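You operate a simulated robot arm through the tools that you are given. There is no shell and no other tool. Be economical: measure what you need, move in short steps, check, and stop when the job is done.

The job below is to be done with a simulated robot arm. You get a single attempt, and the scene is never put back.

JOB
Inch the 10 pcs batch along belt two up to the end stop.
Fine: slide the stop up to the belt pin, lay the batch at the start of the belt, turn the belt dial to 60, then hold the jog button, hands off the belt, till it stands.
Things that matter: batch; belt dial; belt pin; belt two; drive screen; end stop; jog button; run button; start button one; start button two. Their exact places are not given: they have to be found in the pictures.

It is judged by the outcome, as a careful person would: the job done as asked, and still so three seconds after it is handed in. It fails if anything else is knocked over, pushed out of place, dropped, spilled or broken.

ROBOT AND FRAMES
A 6-joint arm with a two-finger parallel gripper on a trunk, on a base that drives. Base frame: it is fixed to the floor where the robot stands at the start and does not move with it; the origin is under the middle of the robot, x ahead of it, y to its left, z up. Lengths are in cm, angles in degrees, forces in N, time in s.
With the tool pointing down near the work surface it reaches from about 58 to 94 cm from the robot's upright axis, wherever it stands. Its first joint turns from -149.0 to 149.0 degrees. Places, roughly: batch [125, 50, 100]; belt dial [140, 170, 60]; belt pin (3x3x11 cm) [50, 10, 90]; belt two [80, 40, 90]; drive screen [140, 150, 40]; end stop [60, 20, 100]; jog button [130, 80, 90]; run button [50, 130, 90]; start button one [130, 230, 90]; start button two [130, 100, 90]. Payload 3.43 kg.
The TCP is the grasp point between the finger pads, 3.4 cm short of the fingertips. In the tool frame z runs along the fingers and y along their closing line. The gripper opens to 12.8 cm. The fingers are 2.4 cm wide and 1.2 cm thick; the gripper's body (4.8 by 13 cm) begins 9.6 cm behind the TCP.
Orientation is told as [roll, pitch, yaw] about the base's x, y, z axes, in that order, counted from this pose: with the fingers straight down and closing along the base's y, the tool's x points along the base's -x, its y along +y and its z along -z.

CONTROLS
- The arm moves only by the tool apply_moves. Its arguments are lists of equal length, an entry for each row: "translation": the shift along the base's x, y, z in mm, a list of three; "rotation": the turn, a rotation vector about the base's x, y, z in degrees, a list of three; "fingers": the closure, from 0 (fully open) to 1 (shut). In form: {"translation": [[dx, dy, dz], ...], "rotation": [[wx, wy, wz], ...], "fingers": [fingers, ...]}. A call has 1 to 12 rows; each row shifts and turns the commanded pose from where the row before left it. Each row takes 0.2 s and may step no farther than 5 cm and 8.6 degrees from the row before; otherwise, or with a gripper value out of range, the whole call is refused. Where a pose cannot be reached the arm comes as near as it can. A force on the tool above 40 N (or 10 N above the force at the start of the call, whichever is more), or a blocked arm, ends the call early, and 0.2 s more pass. Each finger travels about 10.8 cm/s and halts on what it meets, pressing with about 27 N; the grip force reading is that of the motor and also rises with nothing between the fingers. The clock runs only during rows and for 0.2 s after the last one: add rows that do not move to give the fingers time. The reply holds the time, the measured pose of the TCP, the force on the tool along the base axes, the opening and the grip force, in the units named above and with some noise, with the torque about the TCP (base axes, N m) and any sound that the robot's microphone picked up, and new pictures: "pictures" is both (left out), scene, wrist or none.
- Cameras (640 x 400 px; columns grow to the right, rows downward): "scene" is now at [4.32, 17.3, 164.87]; the picture's right is [-0.11, -0.99, 0.00], its down [-0.71, 0.08, -0.70] and it looks along [0.70, -0.08, -0.71] (base axes); focal length 288 px, centre (320, 200). "wrist" rides on the gripper at [7.6, -1.1, -16] in the tool frame; the picture's right is [0.15, 0.99, 0.00], its down [-0.88, 0.13, -0.46] and it looks along [-0.45, 0.07, 0.89] (tool axes); focal length 234 px, centre (320, 200).
- move_column(by): slides the trunk up (or, below 0, down) by that many cm; the arm and the scene camera ride with it, the base frame stays. It gives what a move gives, with no picture.
- base_move(legs): drives the robot by 1 to 6 legs, each [ahead, turn to the left] in cm and degrees, along the robot's own axes; the way and the turn of a leg run together, so that a leg with both is an arc; at most 150 cm and 180 degrees a leg. The arm and the cameras ride along, it lands a little off, and it stops where it bumps. It gives what a move gives, and a new picture of the scene camera.
- pan_tilt(pan, tilt): turns the head with the scene camera to pan (to the left, within 155 degrees either way) and tilt (down, from -29 to 69), counted from straight ahead of the robot. It gives what a move gives, and a new picture of the scene camera.
- measure_at(camera, pixels): for up to 12 pixels [column, row] of the newest picture of that camera ("zoom" is the newest enlarged one), the place [x, y, z] in the base frame of the surface seen there, good to about 0.3 cm, but the place of the scene camera against the robot may be out by one fixed shift of up to 2.5 cm in any direction. No time passes.
- zoom(camera, box): a new picture of the part [left, top, right, bottom] of that camera's present view, enlarged. No time passes.
- finish_job(): hands the job in; it is judged then, once.

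Go step by step. Measure first, check grasps and placings, and put right what went wrong. The budget is 80 turns and 260 pictures, counting those below and the enlarged ones. Unless the task says otherwise, let go and move clear before handing in, and close with one line.

The tools are called as a command line: name --argument value ..., lists and objects as JSON in quotes. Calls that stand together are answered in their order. apply_moves: Moves the arm, as the interface text tells. Its arguments: {"type":"object","properties":{"translation":{"type":"array"},"rotation":{"type":"array"},"fingers":{"type":"array"},"pictures":{"type":"string","enum":["both","scene","wrist","none"]}},"required":["translation","rotation","fingers"]} The other tools are called the same way: move_column (by) slides the trunk up or down; base_move (legs) drives the base; pan_tilt (pan, tilt) turns the head that bears the scene camera; measure_at (camera, pixels) gives the place of the surface under pixels of a picture; zoom (camera, box) takes an enlarged picture of a part of a camera's view; finish_job () hands the job in.

At the start:

```text
time_s: 0.0
tool_pos: [77.48, 30.02, 117.73]
orientation: [0.7, -1.7, -0.6]
contact_force: [75.9, 31.8, -151.9]
moment: [-1.76, 0.34, -0.8]
gripper_width: 12.79
grip_force: 0.1
trunk travel left (down, up): [-65.0, 6.0]
robot x, y, heading: [-0.33, 0.24, 0.1]
head pan, tilt: [-6.2, 45.4]
```

scene: 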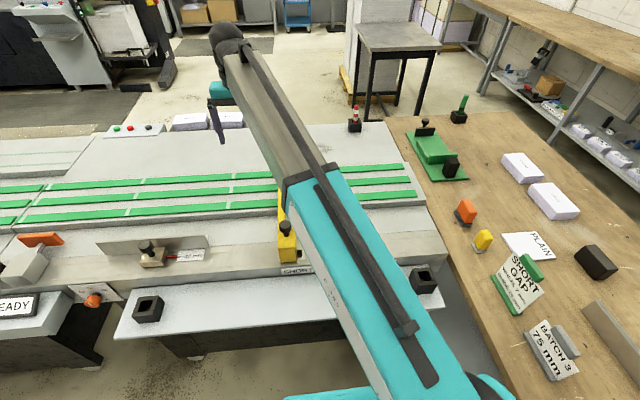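
wrist: 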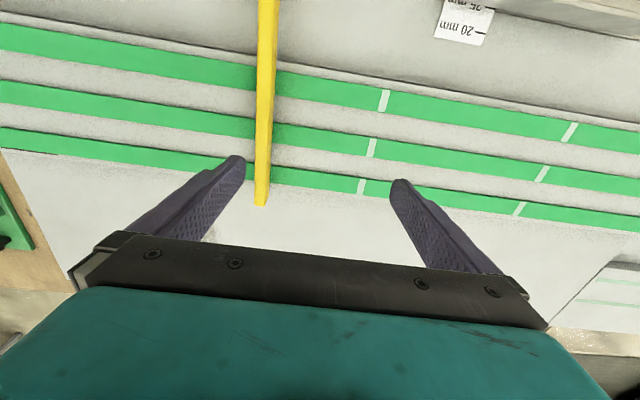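

The scene shows a belt with green lanes, a yellow stop arm near (288,240), and signs all around. I'll enlarge the parts and look to the left before moving.

zoom --camera "scene" --box '[0, 100, 320, 340]'

zoom --camera "scene" --box '[380, 80, 640, 390]'

pan_tilt --pan 45 --tilt 35

```text
1.67 times, centred on (160, 220) of scene
```

zoom: 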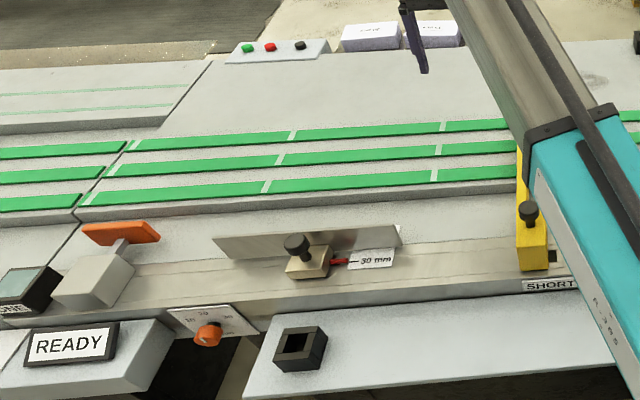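

```text
1.29 times, centred on (510, 235) of scene
```

zoom: 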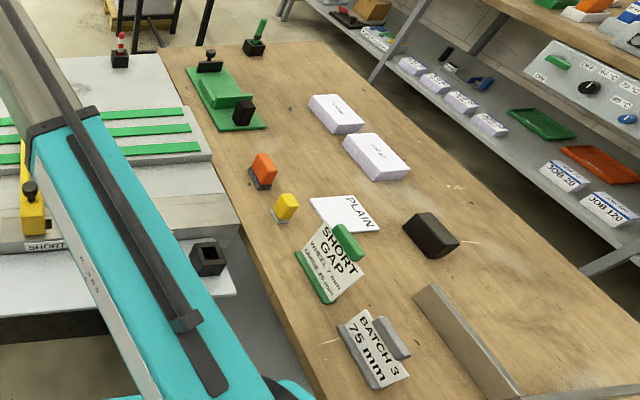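

```text
time_s: 1.2
tool_pos: [77.67, 29.94, 117.68]
orientation: [0.8, -1.9, -0.5]
contact_force: [25.0, 4.5, -46.4]
moment: [0.2, 0.32, 0.18]
gripper_width: 12.81
grip_force: 0.0
trunk travel left (down, up): [-65.0, 6.0]
robot x, y, heading: [0.12, 0.14, 0.3]
head pan, tilt: [45.0, 35.0]
```

scene: 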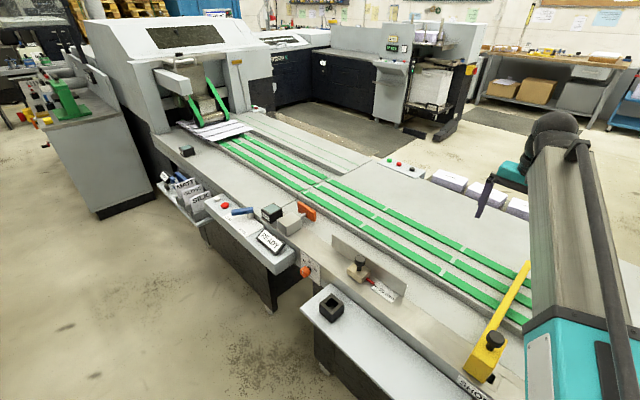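

The left view shows the machine, belts and control panels. I'll zoom in on them.

zoom --camera "scene" --box '[150, 110, 350, 300]'

zoom --camera "scene" --box '[340, 130, 540, 260]'

zoom --camera "scene" --box '[300, 220, 560, 400]'

measure_at --camera "scene" --pixels '[[388, 160], [399, 163], [412, 167], [225, 206], [304, 272], [450, 182], [494, 338], [528, 264], [525, 325], [316, 186], [328, 183], [270, 240]]'

```text
2.11 times, centred on (250, 205) of scene
```

zoom: 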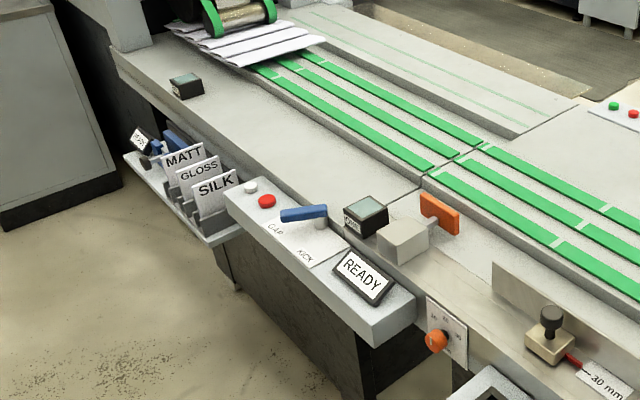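

```text
3.08 times, centred on (440, 195) of scene
```

zoom: 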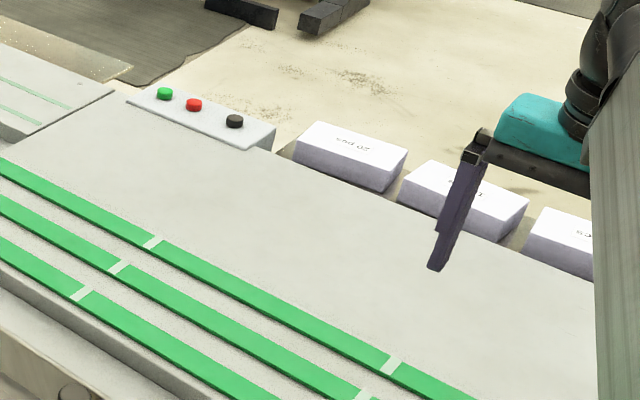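

```text
2.22 times, centred on (430, 310) of scene
```

zoom: 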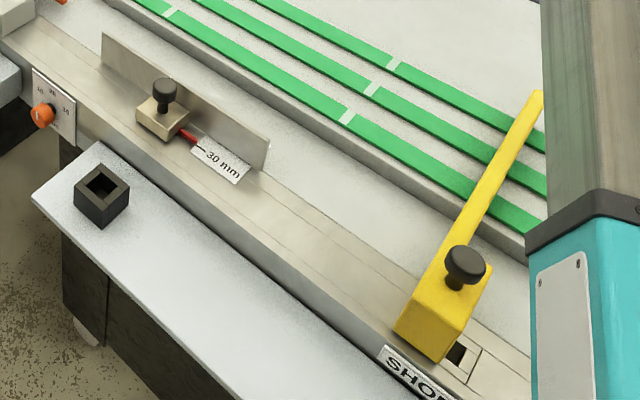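

```text
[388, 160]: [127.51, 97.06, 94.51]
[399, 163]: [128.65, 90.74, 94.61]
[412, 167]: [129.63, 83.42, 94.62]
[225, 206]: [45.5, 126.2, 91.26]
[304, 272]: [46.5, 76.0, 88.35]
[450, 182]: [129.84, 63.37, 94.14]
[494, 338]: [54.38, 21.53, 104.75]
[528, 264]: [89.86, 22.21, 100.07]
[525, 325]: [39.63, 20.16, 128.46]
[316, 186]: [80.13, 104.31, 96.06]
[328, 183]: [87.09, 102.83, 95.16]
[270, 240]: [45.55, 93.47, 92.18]
```

The far-side panel (green/red/black at y≈97/91/83) is start two/stop/jog. I need to see the pin, the boxes' labels and a way round, so I'll look right and zoom in with the wrist camera.

pan_tilt --pan -50 --tilt 30

apply_moves --translation '[[0, 40, 20], [0, 45, 10], [0, 45, 0], [0, 45, 0], [0, 45, 0], [0, 45, 0], [0, 45, 0], [0, 45, 0], [0, 45, 0]]' --rotation '[[0, 0, 0], [0, 0, 0], [0, 0, 0], [0, 0, 0], [0, 0, 0], [0, 0, 0], [0, 0, 0], [0, 0, 0], [0, 0, 0]]' --fingers '[0, 0, 0, 0, 0, 0, 0, 0, 0]' --pictures "wrist"

pan_tilt --pan 0 --tilt 45

```text
time_s: 2.9
tool_pos: [77.61, 29.96, 117.64]
orientation: [0.8, -1.9, -0.5]
contact_force: [22.9, 11.0, -46.3]
moment: [-0.86, 0.01, -0.43]
gripper_width: 12.81
grip_force: 0.2
trunk travel left (down, up): [-65.0, 6.0]
robot x, y, heading: [0.09, 0.15, -0.1]
head pan, tilt: [-50.0, 30.0]
```

scene: 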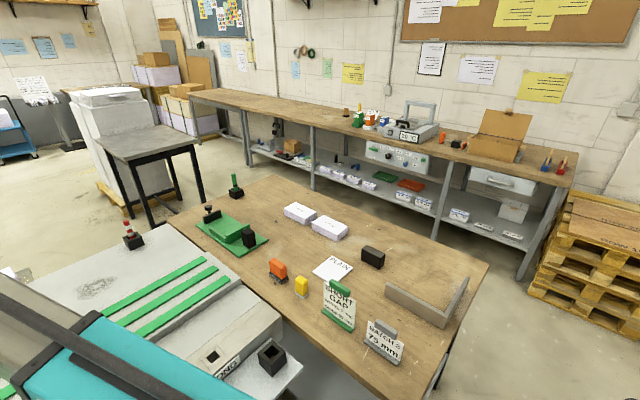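

```text
time_s: 3.2
tool_pos: [77.73, 30.79, 117.98]
orientation: [0.7, -2.3, -0.1]
contact_force: [9.6, 4.8, -14.9]
moment: [-0.44, 0.3, -0.22]
gripper_width: 12.8
grip_force: 0.1
trunk travel left (down, up): [-65.0, 6.0]
robot x, y, heading: [-0.14, 0.45, -0.1]
head pan, tilt: [-50.0, 30.0]
stopped in row 1: the force on the tool passed its limit at 76 N (the readings are from after the stop); the commanded pose is now the measured one
```

wrist: 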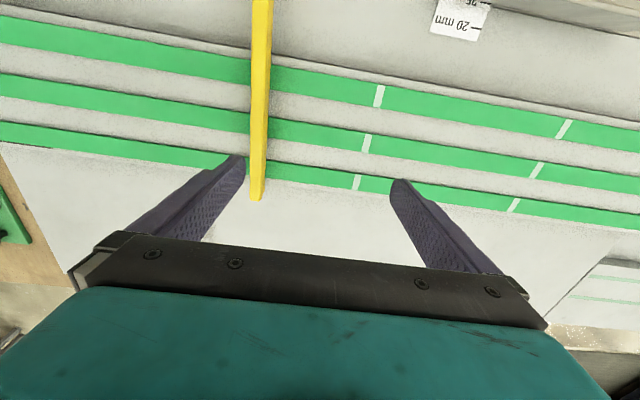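

```text
time_s: 4.4
tool_pos: [77.63, 30.75, 117.91]
orientation: [0.7, -2.1, -0.1]
contact_force: [15.5, 5.1, -30.2]
moment: [-0.3, 0.08, -0.15]
gripper_width: 12.79
grip_force: 0.1
trunk travel left (down, up): [-65.0, 6.0]
robot x, y, heading: [-0.08, 0.19, -0.1]
head pan, tilt: [0.0, 45.0]
```

scene: 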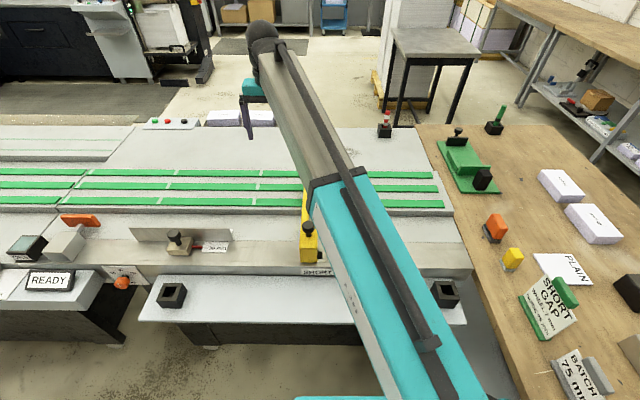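

The reading shows a force on the tool that stopped the sideways move. I'll test with a gentle, short upward move.

apply_moves --translation '[[0, 0, 5], [0, 0, 10], [0, 0, 10], [0, 0, 0]]' --rotation '[[0, 0, 0], [0, 0, 0], [0, 0, 0], [0, 0, 0]]' --fingers '[0, 0, 0, 0]' --pictures "none"

```text
time_s: 4.8
tool_pos: [77.8, 30.72, 118.43]
orientation: [0.8, -2.5, 0.0]
contact_force: [8.1, 3.7, -12.9]
moment: [-0.34, 0.27, -0.12]
gripper_width: 12.82
grip_force: 0.1
trunk travel left (down, up): [-65.0, 6.0]
robot x, y, heading: [-0.15, 0.54, 0.1]
head pan, tilt: [0.0, 45.0]
stopped in row 1: the force on the tool passed its limit at 47 N (the readings are from after the stop); the commanded pose is now the measured one
```

Upward also met resistance. The force points +x, +y, -z, so I'll yield that way a little and watch.

apply_moves --translation '[[5, 2, -10], [5, 2, -10], [0, 0, 0]]' --rotation '[[0, 0, 0], [0, 0, 0], [0, 0, 0]]' --fingers '[0, 0, 0]' --pictures "scene"

```text
time_s: 5.6
tool_pos: [78.8, 31.17, 116.51]
orientation: [0.8, -2.4, 0.0]
contact_force: [0.1, 0.6, 0.2]
moment: [-0.02, 0.0, -0.02]
gripper_width: 12.8
grip_force: 0.0
trunk travel left (down, up): [-65.0, 6.0]
robot x, y, heading: [0.17, 0.28, -0.2]
head pan, tilt: [0.0, 45.0]
```

scene: 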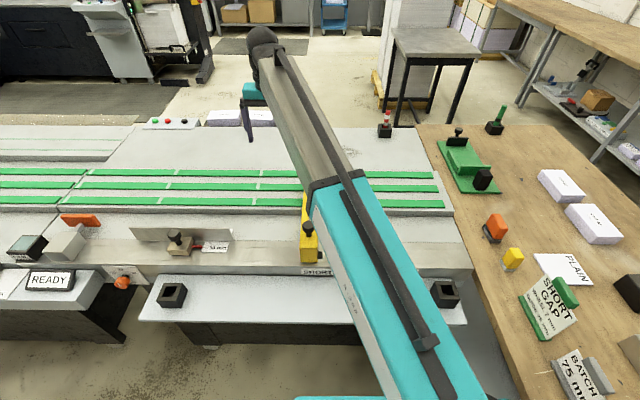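

Free of force now; it was the folded wrist that blocked the upward move. I'll swing the arm left along an arc at the same height to open the view.

apply_moves --translation '[[-18, 41, 0], [-20, 40, 0], [-22, 39, 0], [-24, 38, 0], [-26, 37, 0], [-28, 35, 0], [-30, 33, 0], [-32, 32, 0], [-33, 30, 0], [-35, 28, 0]]' --rotation '[[0, 0, 3], [0, 0, 3], [0, 0, 3], [0, 0, 3], [0, 0, 3], [0, 0, 3], [0, 0, 3], [0, 0, 3], [0, 0, 3], [0, 0, 3]]' --fingers '[0, 0, 0, 0, 0, 0, 0, 0, 0, 0]' --pictures "scene"

pan_tilt --pan -15 --tilt 50

```text
time_s: 7.8
tool_pos: [51.59, 66.49, 116.62]
orientation: [0.9, -2.3, 29.8]
contact_force: [-0.5, 0.0, 0.2]
moment: [-0.01, -0.03, -0.02]
gripper_width: 12.8
grip_force: 0.0
trunk travel left (down, up): [-65.0, 6.0]
robot x, y, heading: [0.46, 0.26, 0.2]
head pan, tilt: [0.0, 45.0]
```

scene: 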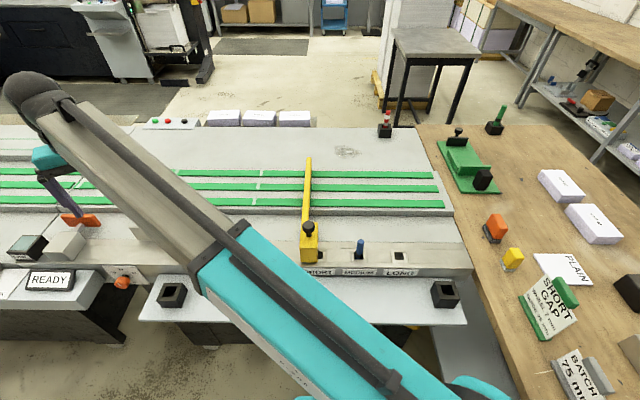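

```text
time_s: 8.5
tool_pos: [51.75, 66.43, 116.66]
orientation: [0.9, -2.4, 29.8]
contact_force: [0.5, -0.3, 0.3]
moment: [0.01, 0.01, 0.0]
gripper_width: 12.8
grip_force: 0.2
trunk travel left (down, up): [-65.0, 6.0]
robot x, y, heading: [-0.18, 0.28, 0.0]
head pan, tilt: [-15.0, 50.0]
```

scene: 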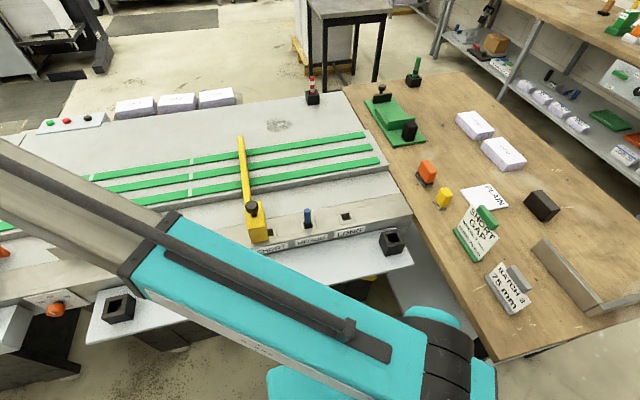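

A blue pin stands at MEDIUM (308,213), with the yellow stop (255,225) left of it. I'll zoom in for measurements and the labels.

zoom --camera "scene" --box '[210, 120, 420, 260]'

measure_at --camera "zoom" --pixels '[[135, 265], [128, 290], [158, 312], [170, 335], [150, 370], [298, 272], [297, 300], [415, 290], [92, 60], [120, 250], [250, 80], [490, 120]]'

zoom --camera "scene" --box '[30, 70, 250, 210]'

measure_at --camera "scene" --pixels '[[135, 107], [177, 103], [216, 97], [50, 123], [66, 122], [86, 117], [312, 80], [345, 95], [120, 130], [200, 115], [118, 118], [237, 103]]'

```text
2.86 times, centred on (315, 190) of scene
```

zoom: 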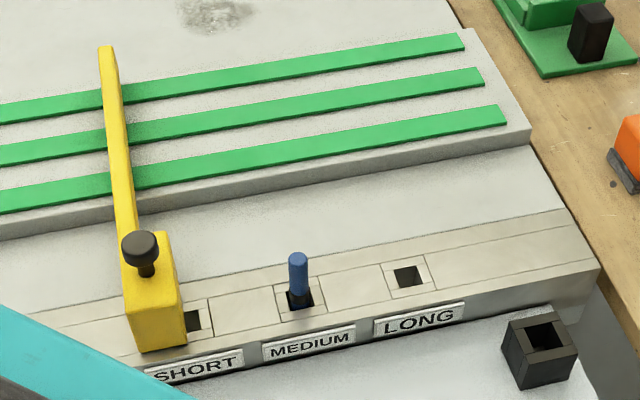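

```text
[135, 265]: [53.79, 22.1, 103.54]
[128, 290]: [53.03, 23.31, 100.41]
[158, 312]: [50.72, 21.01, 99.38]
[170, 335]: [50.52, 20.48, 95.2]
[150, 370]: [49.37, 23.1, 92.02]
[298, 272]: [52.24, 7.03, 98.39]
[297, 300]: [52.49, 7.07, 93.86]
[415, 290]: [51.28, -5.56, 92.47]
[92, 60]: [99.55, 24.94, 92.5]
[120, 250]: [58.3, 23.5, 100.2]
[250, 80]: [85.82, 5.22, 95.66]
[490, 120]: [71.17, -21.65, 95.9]
```

```text
2.86 times, centred on (140, 140) of scene
```

zoom: 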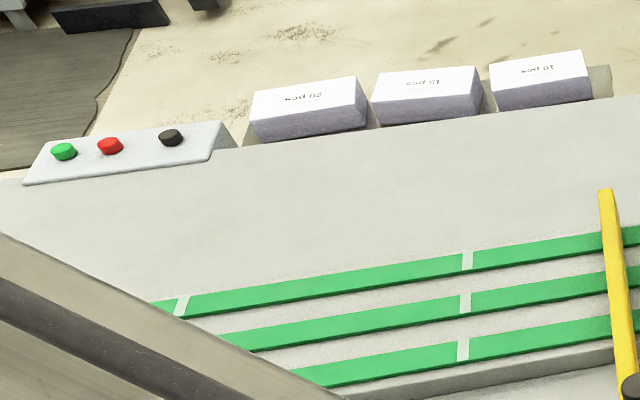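

```text
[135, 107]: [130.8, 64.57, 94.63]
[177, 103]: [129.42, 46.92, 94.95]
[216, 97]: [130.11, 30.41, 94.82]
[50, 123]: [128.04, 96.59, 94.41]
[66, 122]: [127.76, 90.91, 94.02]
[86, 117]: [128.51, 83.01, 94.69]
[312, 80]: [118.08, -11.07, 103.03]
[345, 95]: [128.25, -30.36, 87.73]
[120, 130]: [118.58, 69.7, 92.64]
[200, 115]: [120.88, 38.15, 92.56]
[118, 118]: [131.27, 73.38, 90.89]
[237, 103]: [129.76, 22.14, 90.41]
```

The three box labels are upside down; I must read which is "10 pcs".

zoom --camera "scene" --box '[110, 84, 180, 124]'

zoom --camera "scene" --box '[155, 84, 245, 124]'

zoom --camera "scene" --box '[440, 80, 640, 330]'

```text
9.14 times, centred on (145, 104) of scene
```

zoom: 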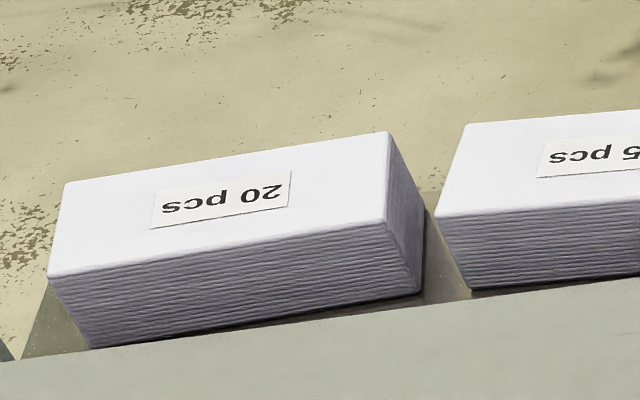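

```text
7.11 times, centred on (200, 104) of scene
```

zoom: 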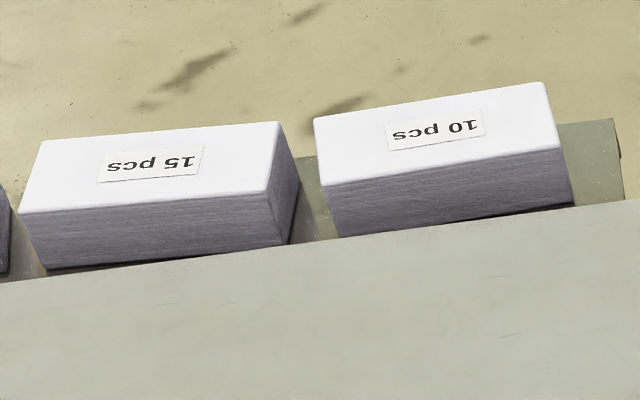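

```text
1.60 times, centred on (540, 205) of scene
```

zoom: 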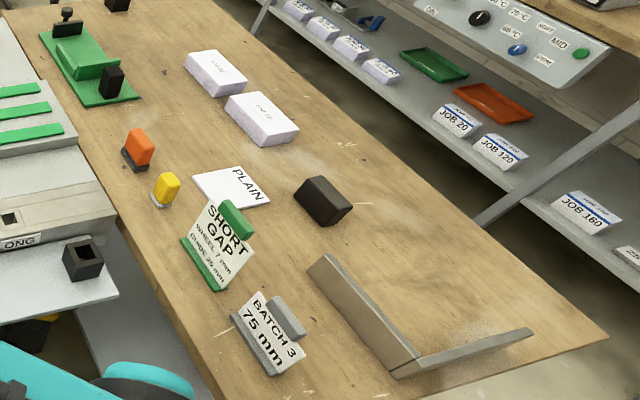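

The right-hand stack (y≈30) is "10 pcs". The dial and screen lie at the far side, so I need a route; I'll measure the corridor to the right.

pan_tilt --pan -50 --tilt 30

measure_at --camera "scene" --pixels '[[486, 264], [283, 177], [168, 218], [430, 385], [520, 280], [430, 238], [312, 190], [250, 165], [150, 220], [205, 200], [560, 370], [500, 330]]'

pan_tilt --pan 15 --tilt 15

pan_tilt --pan -110 --tilt 35

```text
time_s: 9.5
tool_pos: [51.72, 66.49, 116.64]
orientation: [0.8, -2.4, 29.9]
contact_force: [-0.7, 0.0, -0.5]
moment: [-0.01, 0.0, 0.0]
gripper_width: 12.79
grip_force: 0.0
trunk travel left (down, up): [-65.0, 6.0]
robot x, y, heading: [0.01, 0.09, 0.2]
head pan, tilt: [-50.0, 30.0]
```

scene: 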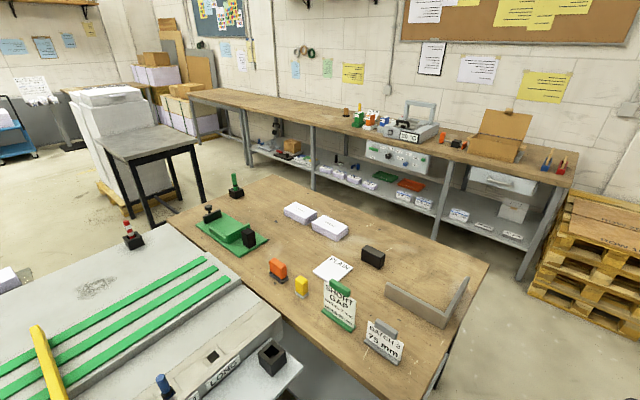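

```text
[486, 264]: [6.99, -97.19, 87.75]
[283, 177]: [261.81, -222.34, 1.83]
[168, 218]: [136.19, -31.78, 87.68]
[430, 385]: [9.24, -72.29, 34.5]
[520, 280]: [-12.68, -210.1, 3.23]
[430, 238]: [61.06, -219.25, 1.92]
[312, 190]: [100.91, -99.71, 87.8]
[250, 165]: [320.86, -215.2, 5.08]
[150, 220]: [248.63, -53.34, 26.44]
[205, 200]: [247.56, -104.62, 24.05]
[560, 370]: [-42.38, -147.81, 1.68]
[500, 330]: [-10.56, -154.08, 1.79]
```

```text
time_s: 10.9
tool_pos: [51.76, 66.52, 116.57]
orientation: [0.8, -2.4, 30.0]
contact_force: [0.0, 0.2, 0.3]
moment: [-0.02, -0.03, -0.03]
gripper_width: 12.82
grip_force: 0.0
trunk travel left (down, up): [-65.0, 6.0]
robot x, y, heading: [-0.51, -0.03, 0.1]
head pan, tilt: [15.0, 15.0]
```

scene: 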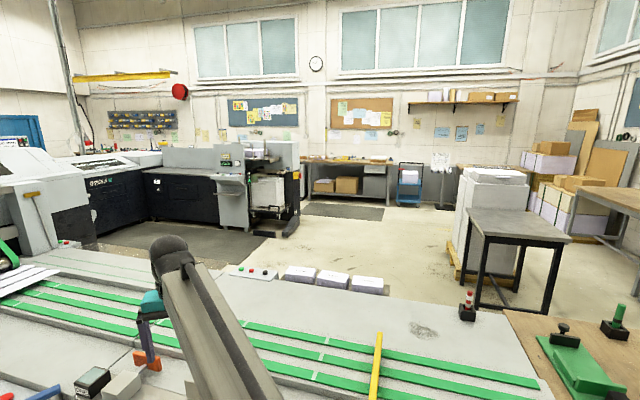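

```text
time_s: 12.9
tool_pos: [51.73, 66.42, 116.52]
orientation: [0.7, -2.4, 29.9]
contact_force: [-0.2, 0.0, 0.2]
moment: [0.02, 0.01, 0.0]
gripper_width: 12.79
grip_force: 0.1
trunk travel left (down, up): [-65.0, 6.0]
robot x, y, heading: [-0.41, 0.56, -0.1]
head pan, tilt: [-110.0, 35.0]
```

scene: 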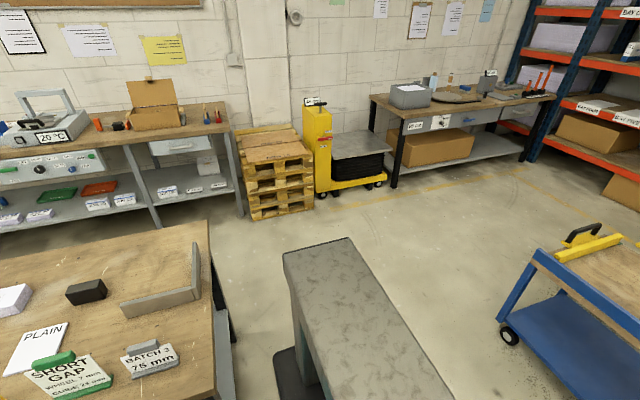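

The table spans about x 7–136, y −98–−32, leaving a corridor to its right. I'll check what the grey slab at (350,300) is, and look behind.

measure_at --camera "scene" --pixels '[[285, 255], [350, 240], [320, 350], [430, 370], [500, 340], [530, 260], [230, 280], [290, 210], [245, 215], [290, 365], [230, 340], [190, 215]]'

pan_tilt --pan -150 --tilt 45

```text
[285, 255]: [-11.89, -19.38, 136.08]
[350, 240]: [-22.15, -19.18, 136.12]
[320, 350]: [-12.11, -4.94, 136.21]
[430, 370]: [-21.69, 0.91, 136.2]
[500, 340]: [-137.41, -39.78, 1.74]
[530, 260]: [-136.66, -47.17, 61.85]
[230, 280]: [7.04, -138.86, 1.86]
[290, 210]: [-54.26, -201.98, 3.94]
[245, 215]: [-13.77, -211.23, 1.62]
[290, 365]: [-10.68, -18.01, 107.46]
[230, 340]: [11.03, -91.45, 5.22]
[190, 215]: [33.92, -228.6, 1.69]
```

```text
time_s: 14.0
tool_pos: [51.69, 66.37, 116.54]
orientation: [0.8, -2.4, 29.8]
contact_force: [-0.2, 0.6, -0.4]
moment: [0.01, -0.02, 0.02]
gripper_width: 12.81
grip_force: 0.0
trunk travel left (down, up): [-65.0, 6.0]
robot x, y, heading: [0.13, -0.12, 0.1]
head pan, tilt: [-150.0, 45.0]
```

scene: 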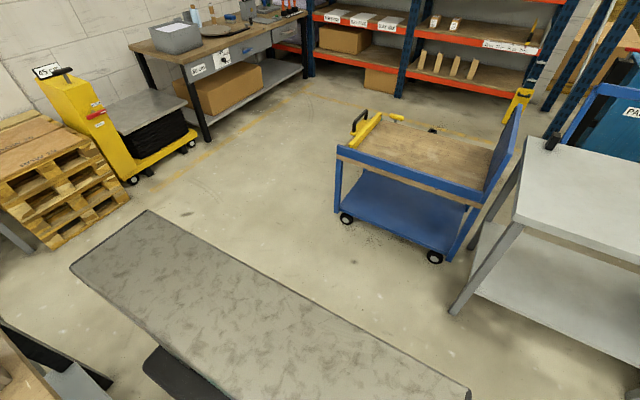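

The grey slab is my own trunk, and the floor behind is free. First the stop: I'll close the fingers and swing over to the stop's left side at safe height.

apply_moves --translation '[[2, -38, 0], [2, -38, 0], [2, -38, 0], [2, -38, 0], [2, -38, 0], [2, -38, 0], [2, -38, 0], [2, -38, 0], [0, 0, 0]]' --rotation '[[0, 0, -3.7], [0, 0, -3.7], [0, 0, -3.7], [0, 0, -3.7], [0, 0, -3.7], [0, 0, -3.7], [0, 0, -3.7], [0, 0, -3.7], [0, 0, 0]]' --fingers '[0.3, 0.6, 1, 1, 1, 1, 1, 1, 1]' --pictures "wrist"

pan_tilt --pan 0 --tilt 55

```text
time_s: 15.1
tool_pos: [52.68, 49.76, 116.24]
orientation: [0.9, -2.8, 14.0]
contact_force: [1.9, 6.4, -7.9]
moment: [-0.75, -0.28, -0.43]
gripper_width: 0.0
grip_force: 26.8
trunk travel left (down, up): [-65.0, 6.0]
robot x, y, heading: [0.1, 0.18, -0.3]
head pan, tilt: [-150.0, 45.0]
stopped in row 5: the force on the tool passed its limit at 49 N (the readings are from after the stop); the commanded pose is now the measured one
```

wrist: 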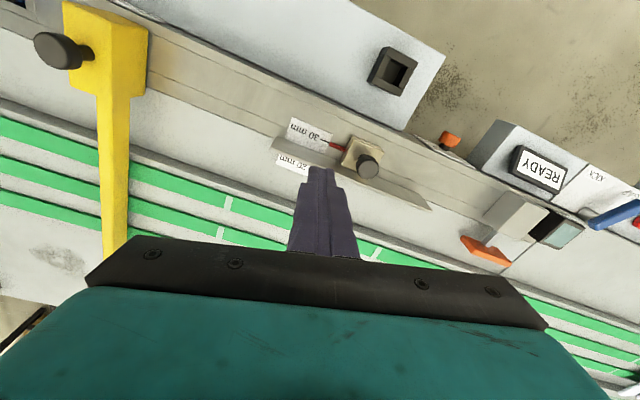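

```text
time_s: 17.5
tool_pos: [52.67, 49.76, 116.3]
orientation: [0.9, -2.8, 13.9]
contact_force: [7.9, 5.9, -16.0]
moment: [-0.25, -0.05, -0.15]
gripper_width: 0.0
grip_force: 26.9
trunk travel left (down, up): [-65.0, 6.0]
robot x, y, heading: [0.09, -0.01, -0.2]
head pan, tilt: [0.0, 55.0]
```

scene: 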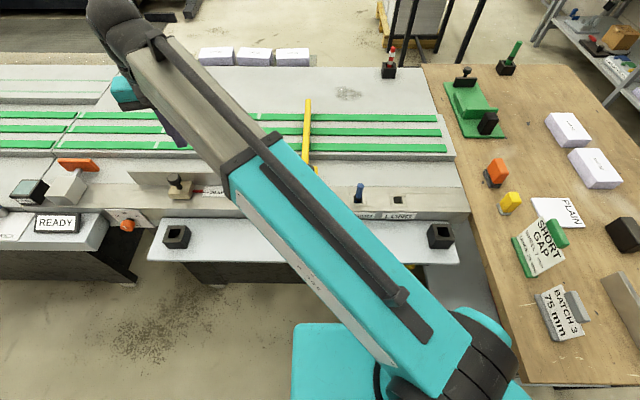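

The fold limits the arm at this short radius and height. I'll drive back 18 cm and raise the trunk 4 cm to get a comfortable working radius.

apply_moves --translation '[[3, 2, -10], [0, 0, 0]]' --rotation '[[0, 0, 0], [0, 0, 0]]' --fingers '[1, 1]' --pictures "none"

move_column --by 5

base_move --legs '[[-20, 0]]'

apply_moves --translation '[[20, -30, -10], [20, -30, -10], [20, -20, -10], [20, -20, -10], [20, -20, 0], [20, -15, 0], [20, 0, 0], [20, 0, 0], [0, 0, 0]]' --rotation '[[0, 0, -2], [0, 0, -2], [0, 0, -2], [0, 0, -2], [0, 0, -2], [0, 0, -2], [0, 0, -2], [0, 0, 0], [0, 0, 0]]' --fingers '[1, 1, 1, 1, 1, 1, 1, 1, 1]' --pictures "both"

```text
time_s: 18.1
tool_pos: [52.96, 49.97, 115.32]
orientation: [1.0, -2.7, 13.9]
contact_force: [0.3, 0.5, -0.6]
moment: [0.03, 0.0, 0.0]
gripper_width: 0.0
grip_force: 26.9
trunk travel left (down, up): [-65.0, 6.0]
robot x, y, heading: [-0.33, 0.54, -0.3]
head pan, tilt: [0.0, 55.0]
```

```text
time_s: 19.0
tool_pos: [52.9, 50.15, 120.45]
orientation: [0.8, -2.8, 13.9]
contact_force: [0.6, 1.0, 0.6]
moment: [0.0, 0.0, -0.03]
gripper_width: 0.0
grip_force: 27.0
trunk travel left (down, up): [-70.0, 1.0]
robot x, y, heading: [-0.1, 0.27, -0.0]
head pan, tilt: [0.0, 55.0]
```

```text
time_s: 20.8
tool_pos: [32.64, 49.96, 120.49]
orientation: [0.7, -2.8, 13.8]
contact_force: [-0.1, 0.3, -0.2]
moment: [-0.01, -0.03, 0.0]
gripper_width: 0.01
grip_force: 27.0
trunk travel left (down, up): [-70.0, 1.0]
robot x, y, heading: [-20.29, 0.31, -0.1]
head pan, tilt: [0.0, 55.0]
```

scene: 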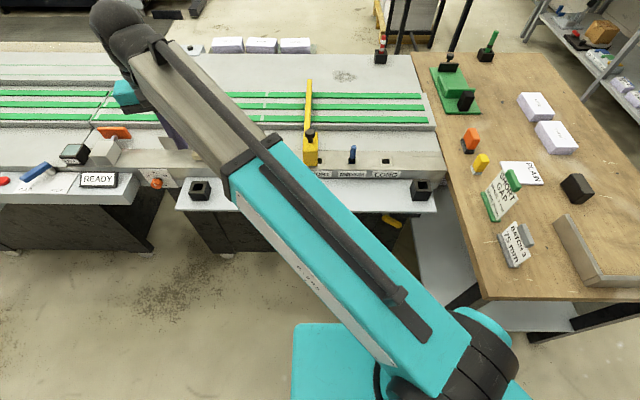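

```text
time_s: 22.8
tool_pos: [48.74, 36.28, 116.3]
orientation: [0.9, -2.9, -0.2]
contact_force: [-0.9, -0.2, -0.1]
moment: [0.0, -0.02, 0.05]
gripper_width: 0.0
grip_force: 27.0
trunk travel left (down, up): [-70.0, 1.0]
robot x, y, heading: [-20.09, 0.22, -0.1]
head pan, tilt: [0.0, 55.0]
```

scene: 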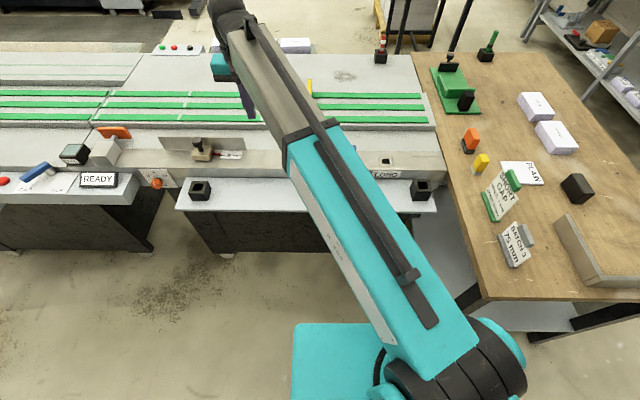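
wrist: 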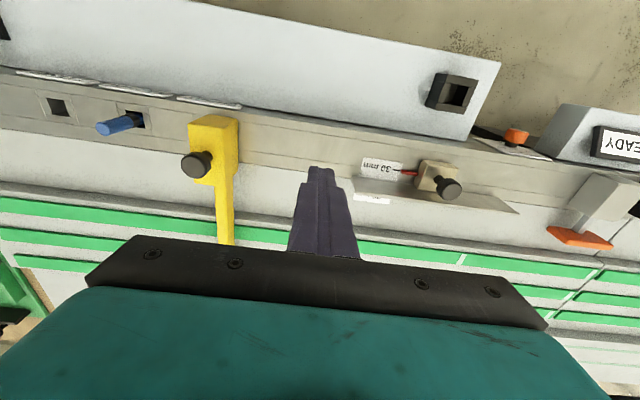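

The wrist view now shows the stop (205,170), the pin (125,122) and the fence. I'll measure them with the wrist camera.

measure_at --camera "wrist" --pixels '[[200, 125], [230, 125], [234, 165], [200, 165], [222, 200], [120, 124], [135, 118], [57, 105], [420, 180], [445, 187], [215, 145], [260, 160]]'

zoom --camera "wrist" --box '[20, 60, 320, 260]'

```text
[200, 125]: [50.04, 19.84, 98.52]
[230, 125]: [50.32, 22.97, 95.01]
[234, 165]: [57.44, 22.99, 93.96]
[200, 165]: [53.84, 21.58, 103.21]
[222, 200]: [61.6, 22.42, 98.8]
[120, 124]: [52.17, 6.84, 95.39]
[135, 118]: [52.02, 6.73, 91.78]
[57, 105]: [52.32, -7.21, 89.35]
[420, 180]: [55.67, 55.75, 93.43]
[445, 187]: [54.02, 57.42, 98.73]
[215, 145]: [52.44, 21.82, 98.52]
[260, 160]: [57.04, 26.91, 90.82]
```

```text
2.00 times, centred on (170, 160) of wrist
```

zoom: 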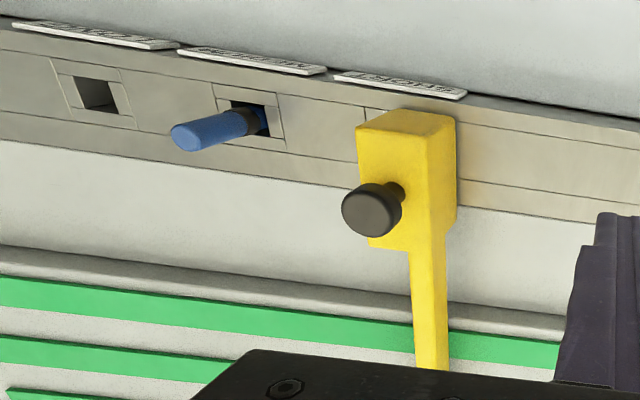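

The stop block's left face is at y≈23 and the pin at y≈6.8. I'll lower the closed fingers at the stop's left, clear of it.

apply_moves --translation '[[24, -30, -30], [24, -30, -30], [0, -13, -40], [0, 0, -40], [0, 0, -48], [0, 0, 0], [0, 0, 0]]' --rotation '[[0, 0, 0], [0, 0, 0], [0, 0, 0], [0, 0, 0], [0, 2, 0], [0, 0, 0], [0, 0, 0]]' --fingers '[1, 1, 1, 1, 1, 1, 1]' --pictures "both"

```text
time_s: 24.4
tool_pos: [53.42, 29.27, 97.69]
orientation: [0.9, -0.7, -0.2]
contact_force: [-0.4, 0.2, 0.3]
moment: [0.01, -0.03, 0.02]
gripper_width: 0.0
grip_force: 27.1
trunk travel left (down, up): [-70.0, 1.0]
robot x, y, heading: [-20.53, 0.57, 0.0]
head pan, tilt: [0.0, 55.0]
```

scene: 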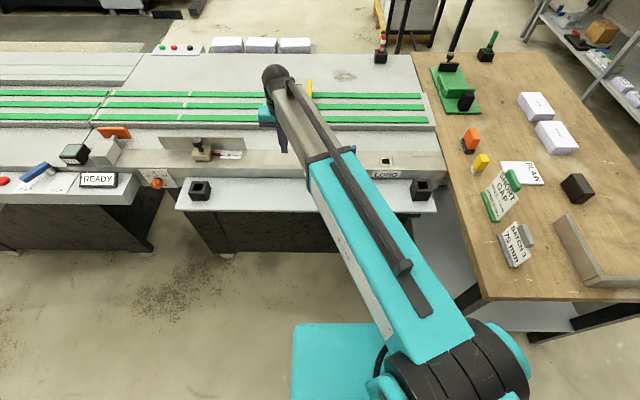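
wrist: 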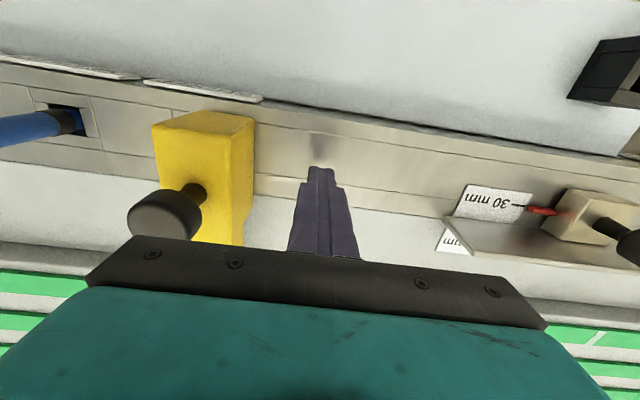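

The fingers stand left of the stop at the right depth. I'll check the knob's top against the gripper body (z≈107).

measure_at --camera "wrist" --pixels '[[160, 215], [150, 205], [175, 225], [240, 130], [160, 135], [30, 128], [65, 122], [250, 180]]'

```text
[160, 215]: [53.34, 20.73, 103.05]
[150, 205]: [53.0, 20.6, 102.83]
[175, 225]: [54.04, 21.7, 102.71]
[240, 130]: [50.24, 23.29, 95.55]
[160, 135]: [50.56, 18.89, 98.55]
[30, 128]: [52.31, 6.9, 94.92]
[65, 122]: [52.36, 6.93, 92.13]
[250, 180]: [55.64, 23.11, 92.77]
```

Knob top is at 103, so there is clearance. Push the stop in -y with small steps.

apply_moves --translation '[[0, -20, 0], [0, -20, 0], [0, -10, 0], [0, -15, 0], [0, -15, 0], [0, -15, 0], [0, -15, 0], [0, -15, 0], [0, -10, 0], [0, 0, 0]]' --rotation '[[0, 0, 0], [0, 0, 0], [0, 0, 0], [0, 0, 0], [0, 0, 0], [0, 0, 0], [0, 0, 0], [0, 0, 0], [0, 0, 0], [0, 0, 0]]' --fingers '[1, 1, 1, 1, 1, 1, 1, 1, 1, 1]' --pictures "both"

```text
time_s: 26.6
tool_pos: [53.59, 15.72, 97.68]
orientation: [0.8, -0.7, -0.2]
contact_force: [-3.7, 3.8, -0.7]
moment: [-0.05, -0.05, -0.07]
gripper_width: 0.0
grip_force: 26.5
trunk travel left (down, up): [-70.0, 1.0]
robot x, y, heading: [-20.36, 0.3, -0.2]
head pan, tilt: [0.0, 55.0]
```

scene: 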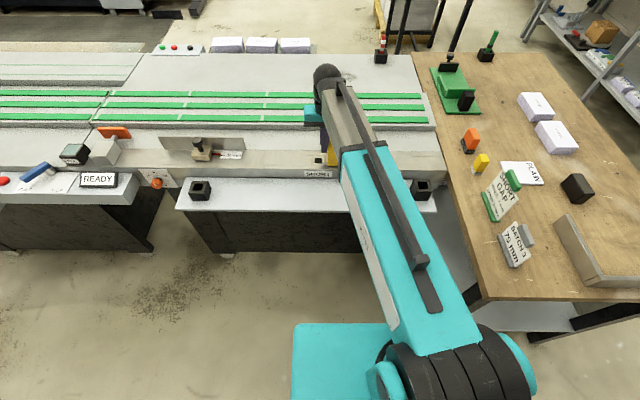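
wrist: 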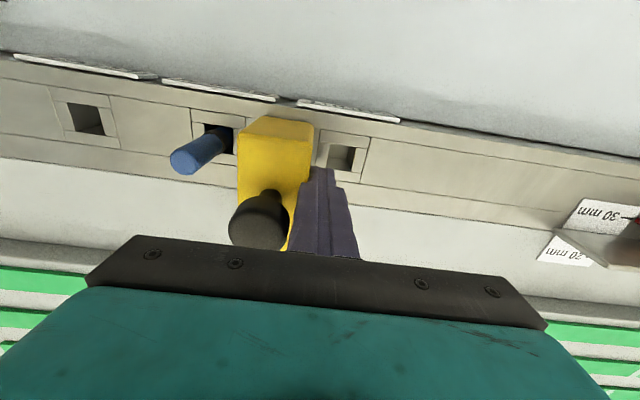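

The stop slid along; a small gap to the pin remains at (237,145). I'll push on in 4 mm steps.

apply_moves --translation '[[0, -6, 0], [0, -4, 0], [0, -4, 0], [0, -4, 0], [0, -4, 0], [0, 0, 0]]' --rotation '[[0, 0, 0], [0, 0, 0], [0, 0, 0], [0, 0, 0], [0, 0, 0], [0, 0, 0]]' --fingers '[1, 1, 1, 1, 1, 1]' --pictures "wrist"

zoom --camera "wrist" --box '[140, 80, 380, 260]'

```text
time_s: 27.9
tool_pos: [53.5, 13.53, 97.68]
orientation: [0.8, -0.7, -0.2]
contact_force: [-0.5, 4.6, 2.5]
moment: [-0.02, 0.02, -0.05]
gripper_width: 0.0
grip_force: 27.0
trunk travel left (down, up): [-70.0, 1.0]
robot x, y, heading: [-20.27, 0.34, -0.1]
head pan, tilt: [0.0, 55.0]
```

wrist: 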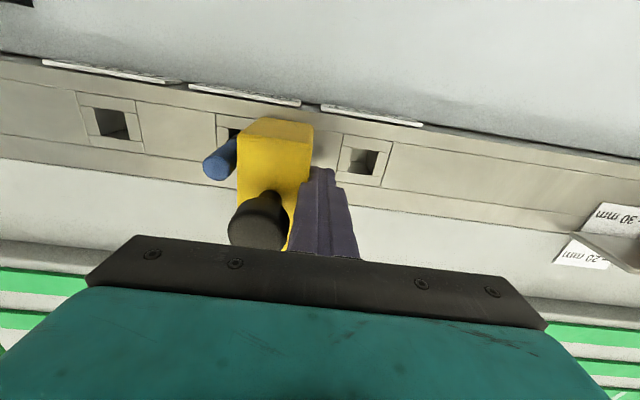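

```text
2.22 times, centred on (260, 170) of wrist
```

zoom: 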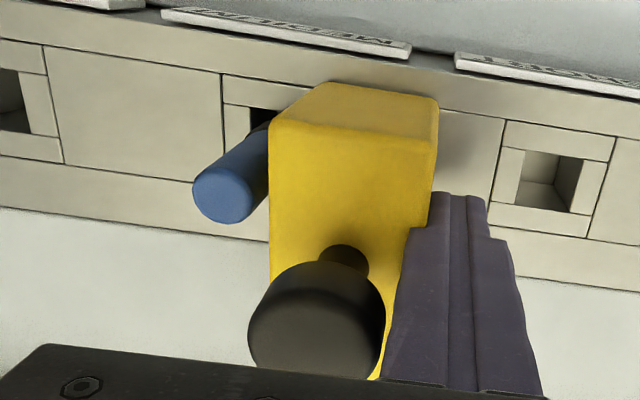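

Nearly touching; I'll press on in 2 mm steps watching the force.

apply_moves --translation '[[0, -3, 0], [0, -2, 0], [0, 0, 0]]' --rotation '[[0, 0, 0], [0, 0, 0], [0, 0, 0]]' --fingers '[1, 1, 1]' --pictures "wrist"

zoom --camera "wrist" --box '[140, 80, 380, 260]'

```text
time_s: 28.8
tool_pos: [53.53, 12.94, 97.74]
orientation: [0.9, -0.8, -0.1]
contact_force: [0.9, 5.6, 4.2]
moment: [-0.08, 0.06, -0.03]
gripper_width: 0.0
grip_force: 26.9
trunk travel left (down, up): [-70.0, 1.0]
robot x, y, heading: [-19.95, 0.21, -0.1]
head pan, tilt: [0.0, 55.0]
```

wrist: 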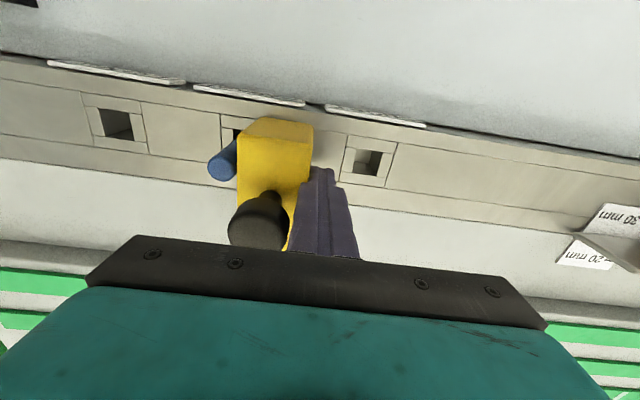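

```text
2.22 times, centred on (260, 170) of wrist
```

zoom: 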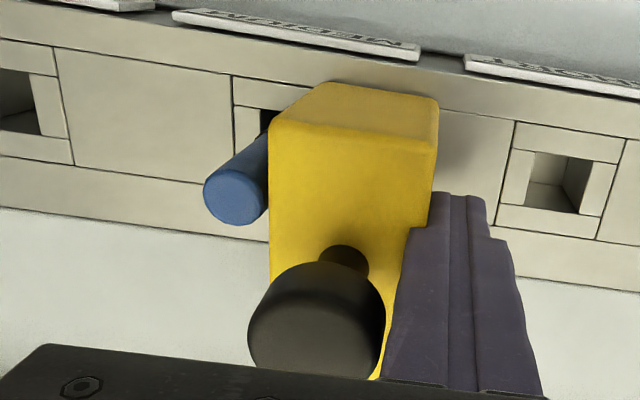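

The gap still closed with no force rise. Continue in small steps.

apply_moves --translation '[[0, -2, 0], [0, -2, 0], [0, -2, 0], [0, -2, 0], [0, 0, 0]]' --rotation '[[0, 0, 0], [0, 0, 0], [0, 0, 0], [0, 0, 0], [0, 0, 0]]' --fingers '[1, 1, 1, 1, 1]' --pictures "wrist"

zoom --camera "wrist" --box '[140, 80, 380, 260]'

zoom --camera "scene" --box '[280, 130, 420, 220]'

```text
time_s: 29.9
tool_pos: [53.46, 12.65, 97.68]
orientation: [1.1, -0.7, -0.1]
contact_force: [4.9, 30.3, -0.8]
moment: [-0.23, 0.01, -0.27]
gripper_width: 0.0
grip_force: 27.1
trunk travel left (down, up): [-70.0, 1.0]
robot x, y, heading: [-20.29, 0.44, 0.1]
head pan, tilt: [0.0, 55.0]
```

wrist: 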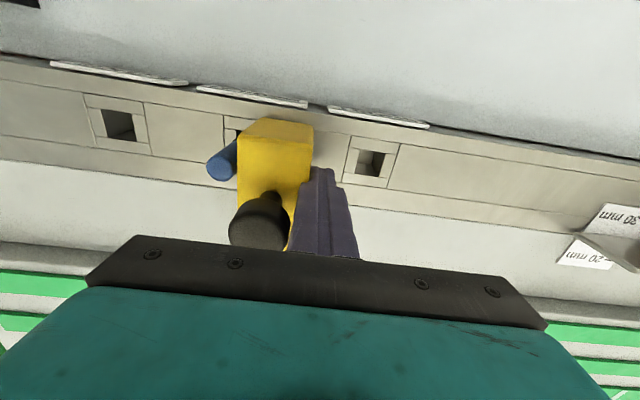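

```text
2.22 times, centred on (260, 170) of wrist
```

zoom: 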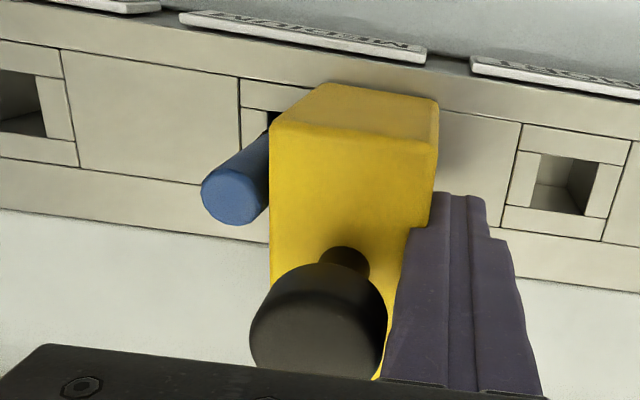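

```text
4.44 times, centred on (350, 175) of scene
```

zoom: 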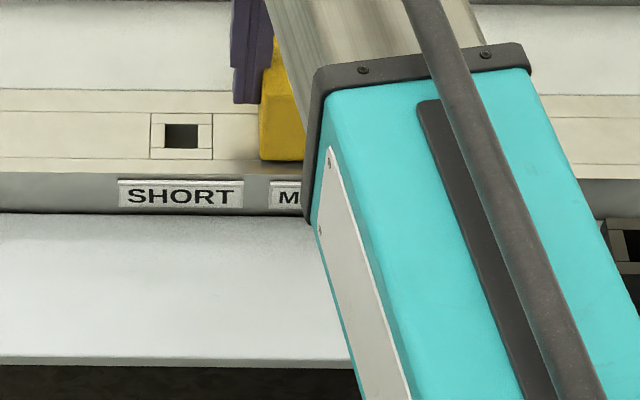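

Force rose to 30 N: the stop is up against the pin. I'll back off, lift, and drive back to start the way round.

apply_moves --translation '[[0, 15, 0], [0, 40, 0], [0, 10, 40], [0, 0, 45], [0, 0, 45], [0, 0, 45], [0, 0, 30], [0, 0, 0]]' --rotation '[[0, 0, 0], [0, 0, 0], [0, 0, 0], [0, 0, 0], [0, 0, 0], [0, 0, 0], [0, 0, 0], [0, 0, 0]]' --fingers '[1, 1, 1, 1, 1, 1, 1, 1]' --pictures "both"

```text
time_s: 31.8
tool_pos: [53.58, 18.32, 118.13]
orientation: [0.8, -0.7, -0.2]
contact_force: [0.4, -0.1, -0.1]
moment: [-0.02, 0.01, -0.01]
gripper_width: 0.0
grip_force: 27.0
trunk travel left (down, up): [-70.0, 1.0]
robot x, y, heading: [-20.27, 0.24, -0.2]
head pan, tilt: [0.0, 55.0]
```

scene: 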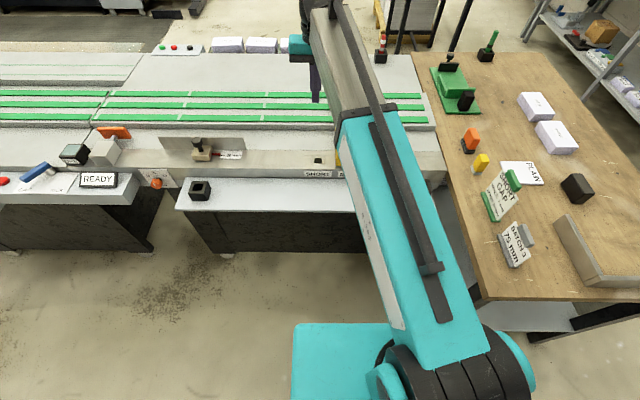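
wrist: 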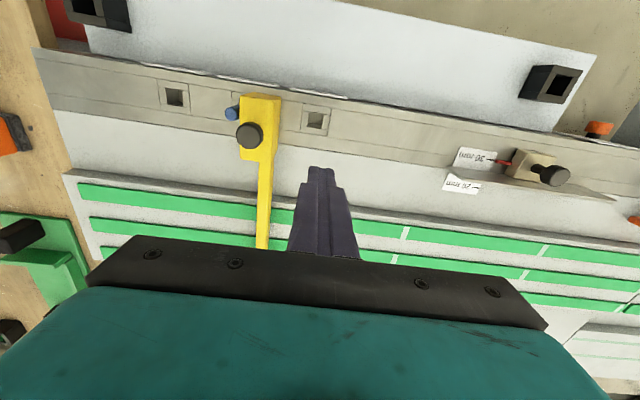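

The stop rests against the pin, square. Now back up, turn right and go round the wooden table.

base_move --legs '[[-45, 0], [0, -90], [86, 0]]'

pan_tilt --pan 45 --tilt 30

```text
time_s: 44.9
tool_pos: [-52.14, -160.56, 118.13]
orientation: [0.8, -0.7, -92.2]
contact_force: [0.3, 0.0, -0.7]
moment: [0.02, -0.02, 0.01]
gripper_width: 0.02
grip_force: 26.6
trunk travel left (down, up): [-70.0, 1.0]
robot x, y, heading: [-67.92, -85.99, -92.1]
head pan, tilt: [0.0, 55.0]
```

scene: 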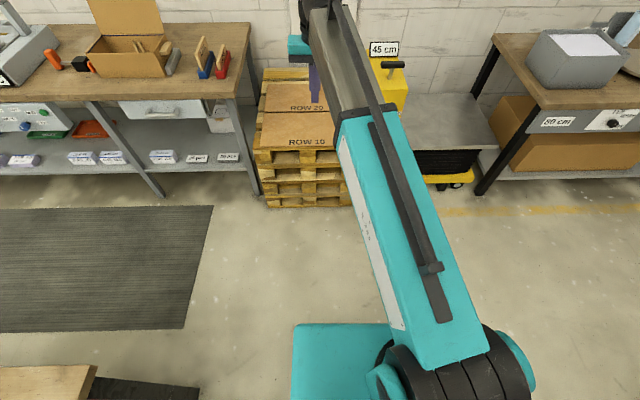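

```text
time_s: 46.0
tool_pos: [-52.3, -160.55, 118.21]
orientation: [0.9, -0.9, -92.1]
contact_force: [-0.2, -0.1, 1.0]
moment: [0.04, -0.05, 0.01]
gripper_width: 0.02
grip_force: 26.9
trunk travel left (down, up): [-70.0, 1.0]
robot x, y, heading: [-67.82, -86.48, -92.9]
head pan, tilt: [45.0, 30.0]
```

scene: 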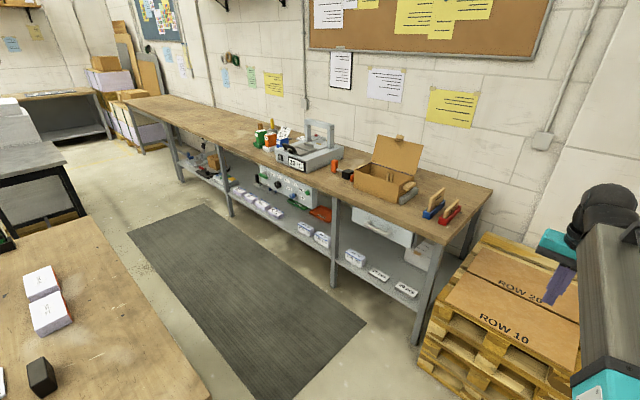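

The corridor is clear. I'll measure bench edge and table corner from here before the arc.

measure_at --camera "scene" --pixels '[[430, 240], [330, 195], [75, 215], [210, 395], [415, 340], [60, 160], [80, 215], [180, 175], [485, 275]]'

```text
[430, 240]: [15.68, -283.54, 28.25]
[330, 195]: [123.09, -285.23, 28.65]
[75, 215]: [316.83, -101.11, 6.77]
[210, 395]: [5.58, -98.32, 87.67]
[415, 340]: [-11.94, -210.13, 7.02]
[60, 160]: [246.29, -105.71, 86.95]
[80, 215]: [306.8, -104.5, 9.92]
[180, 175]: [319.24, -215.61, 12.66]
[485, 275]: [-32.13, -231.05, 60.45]
```

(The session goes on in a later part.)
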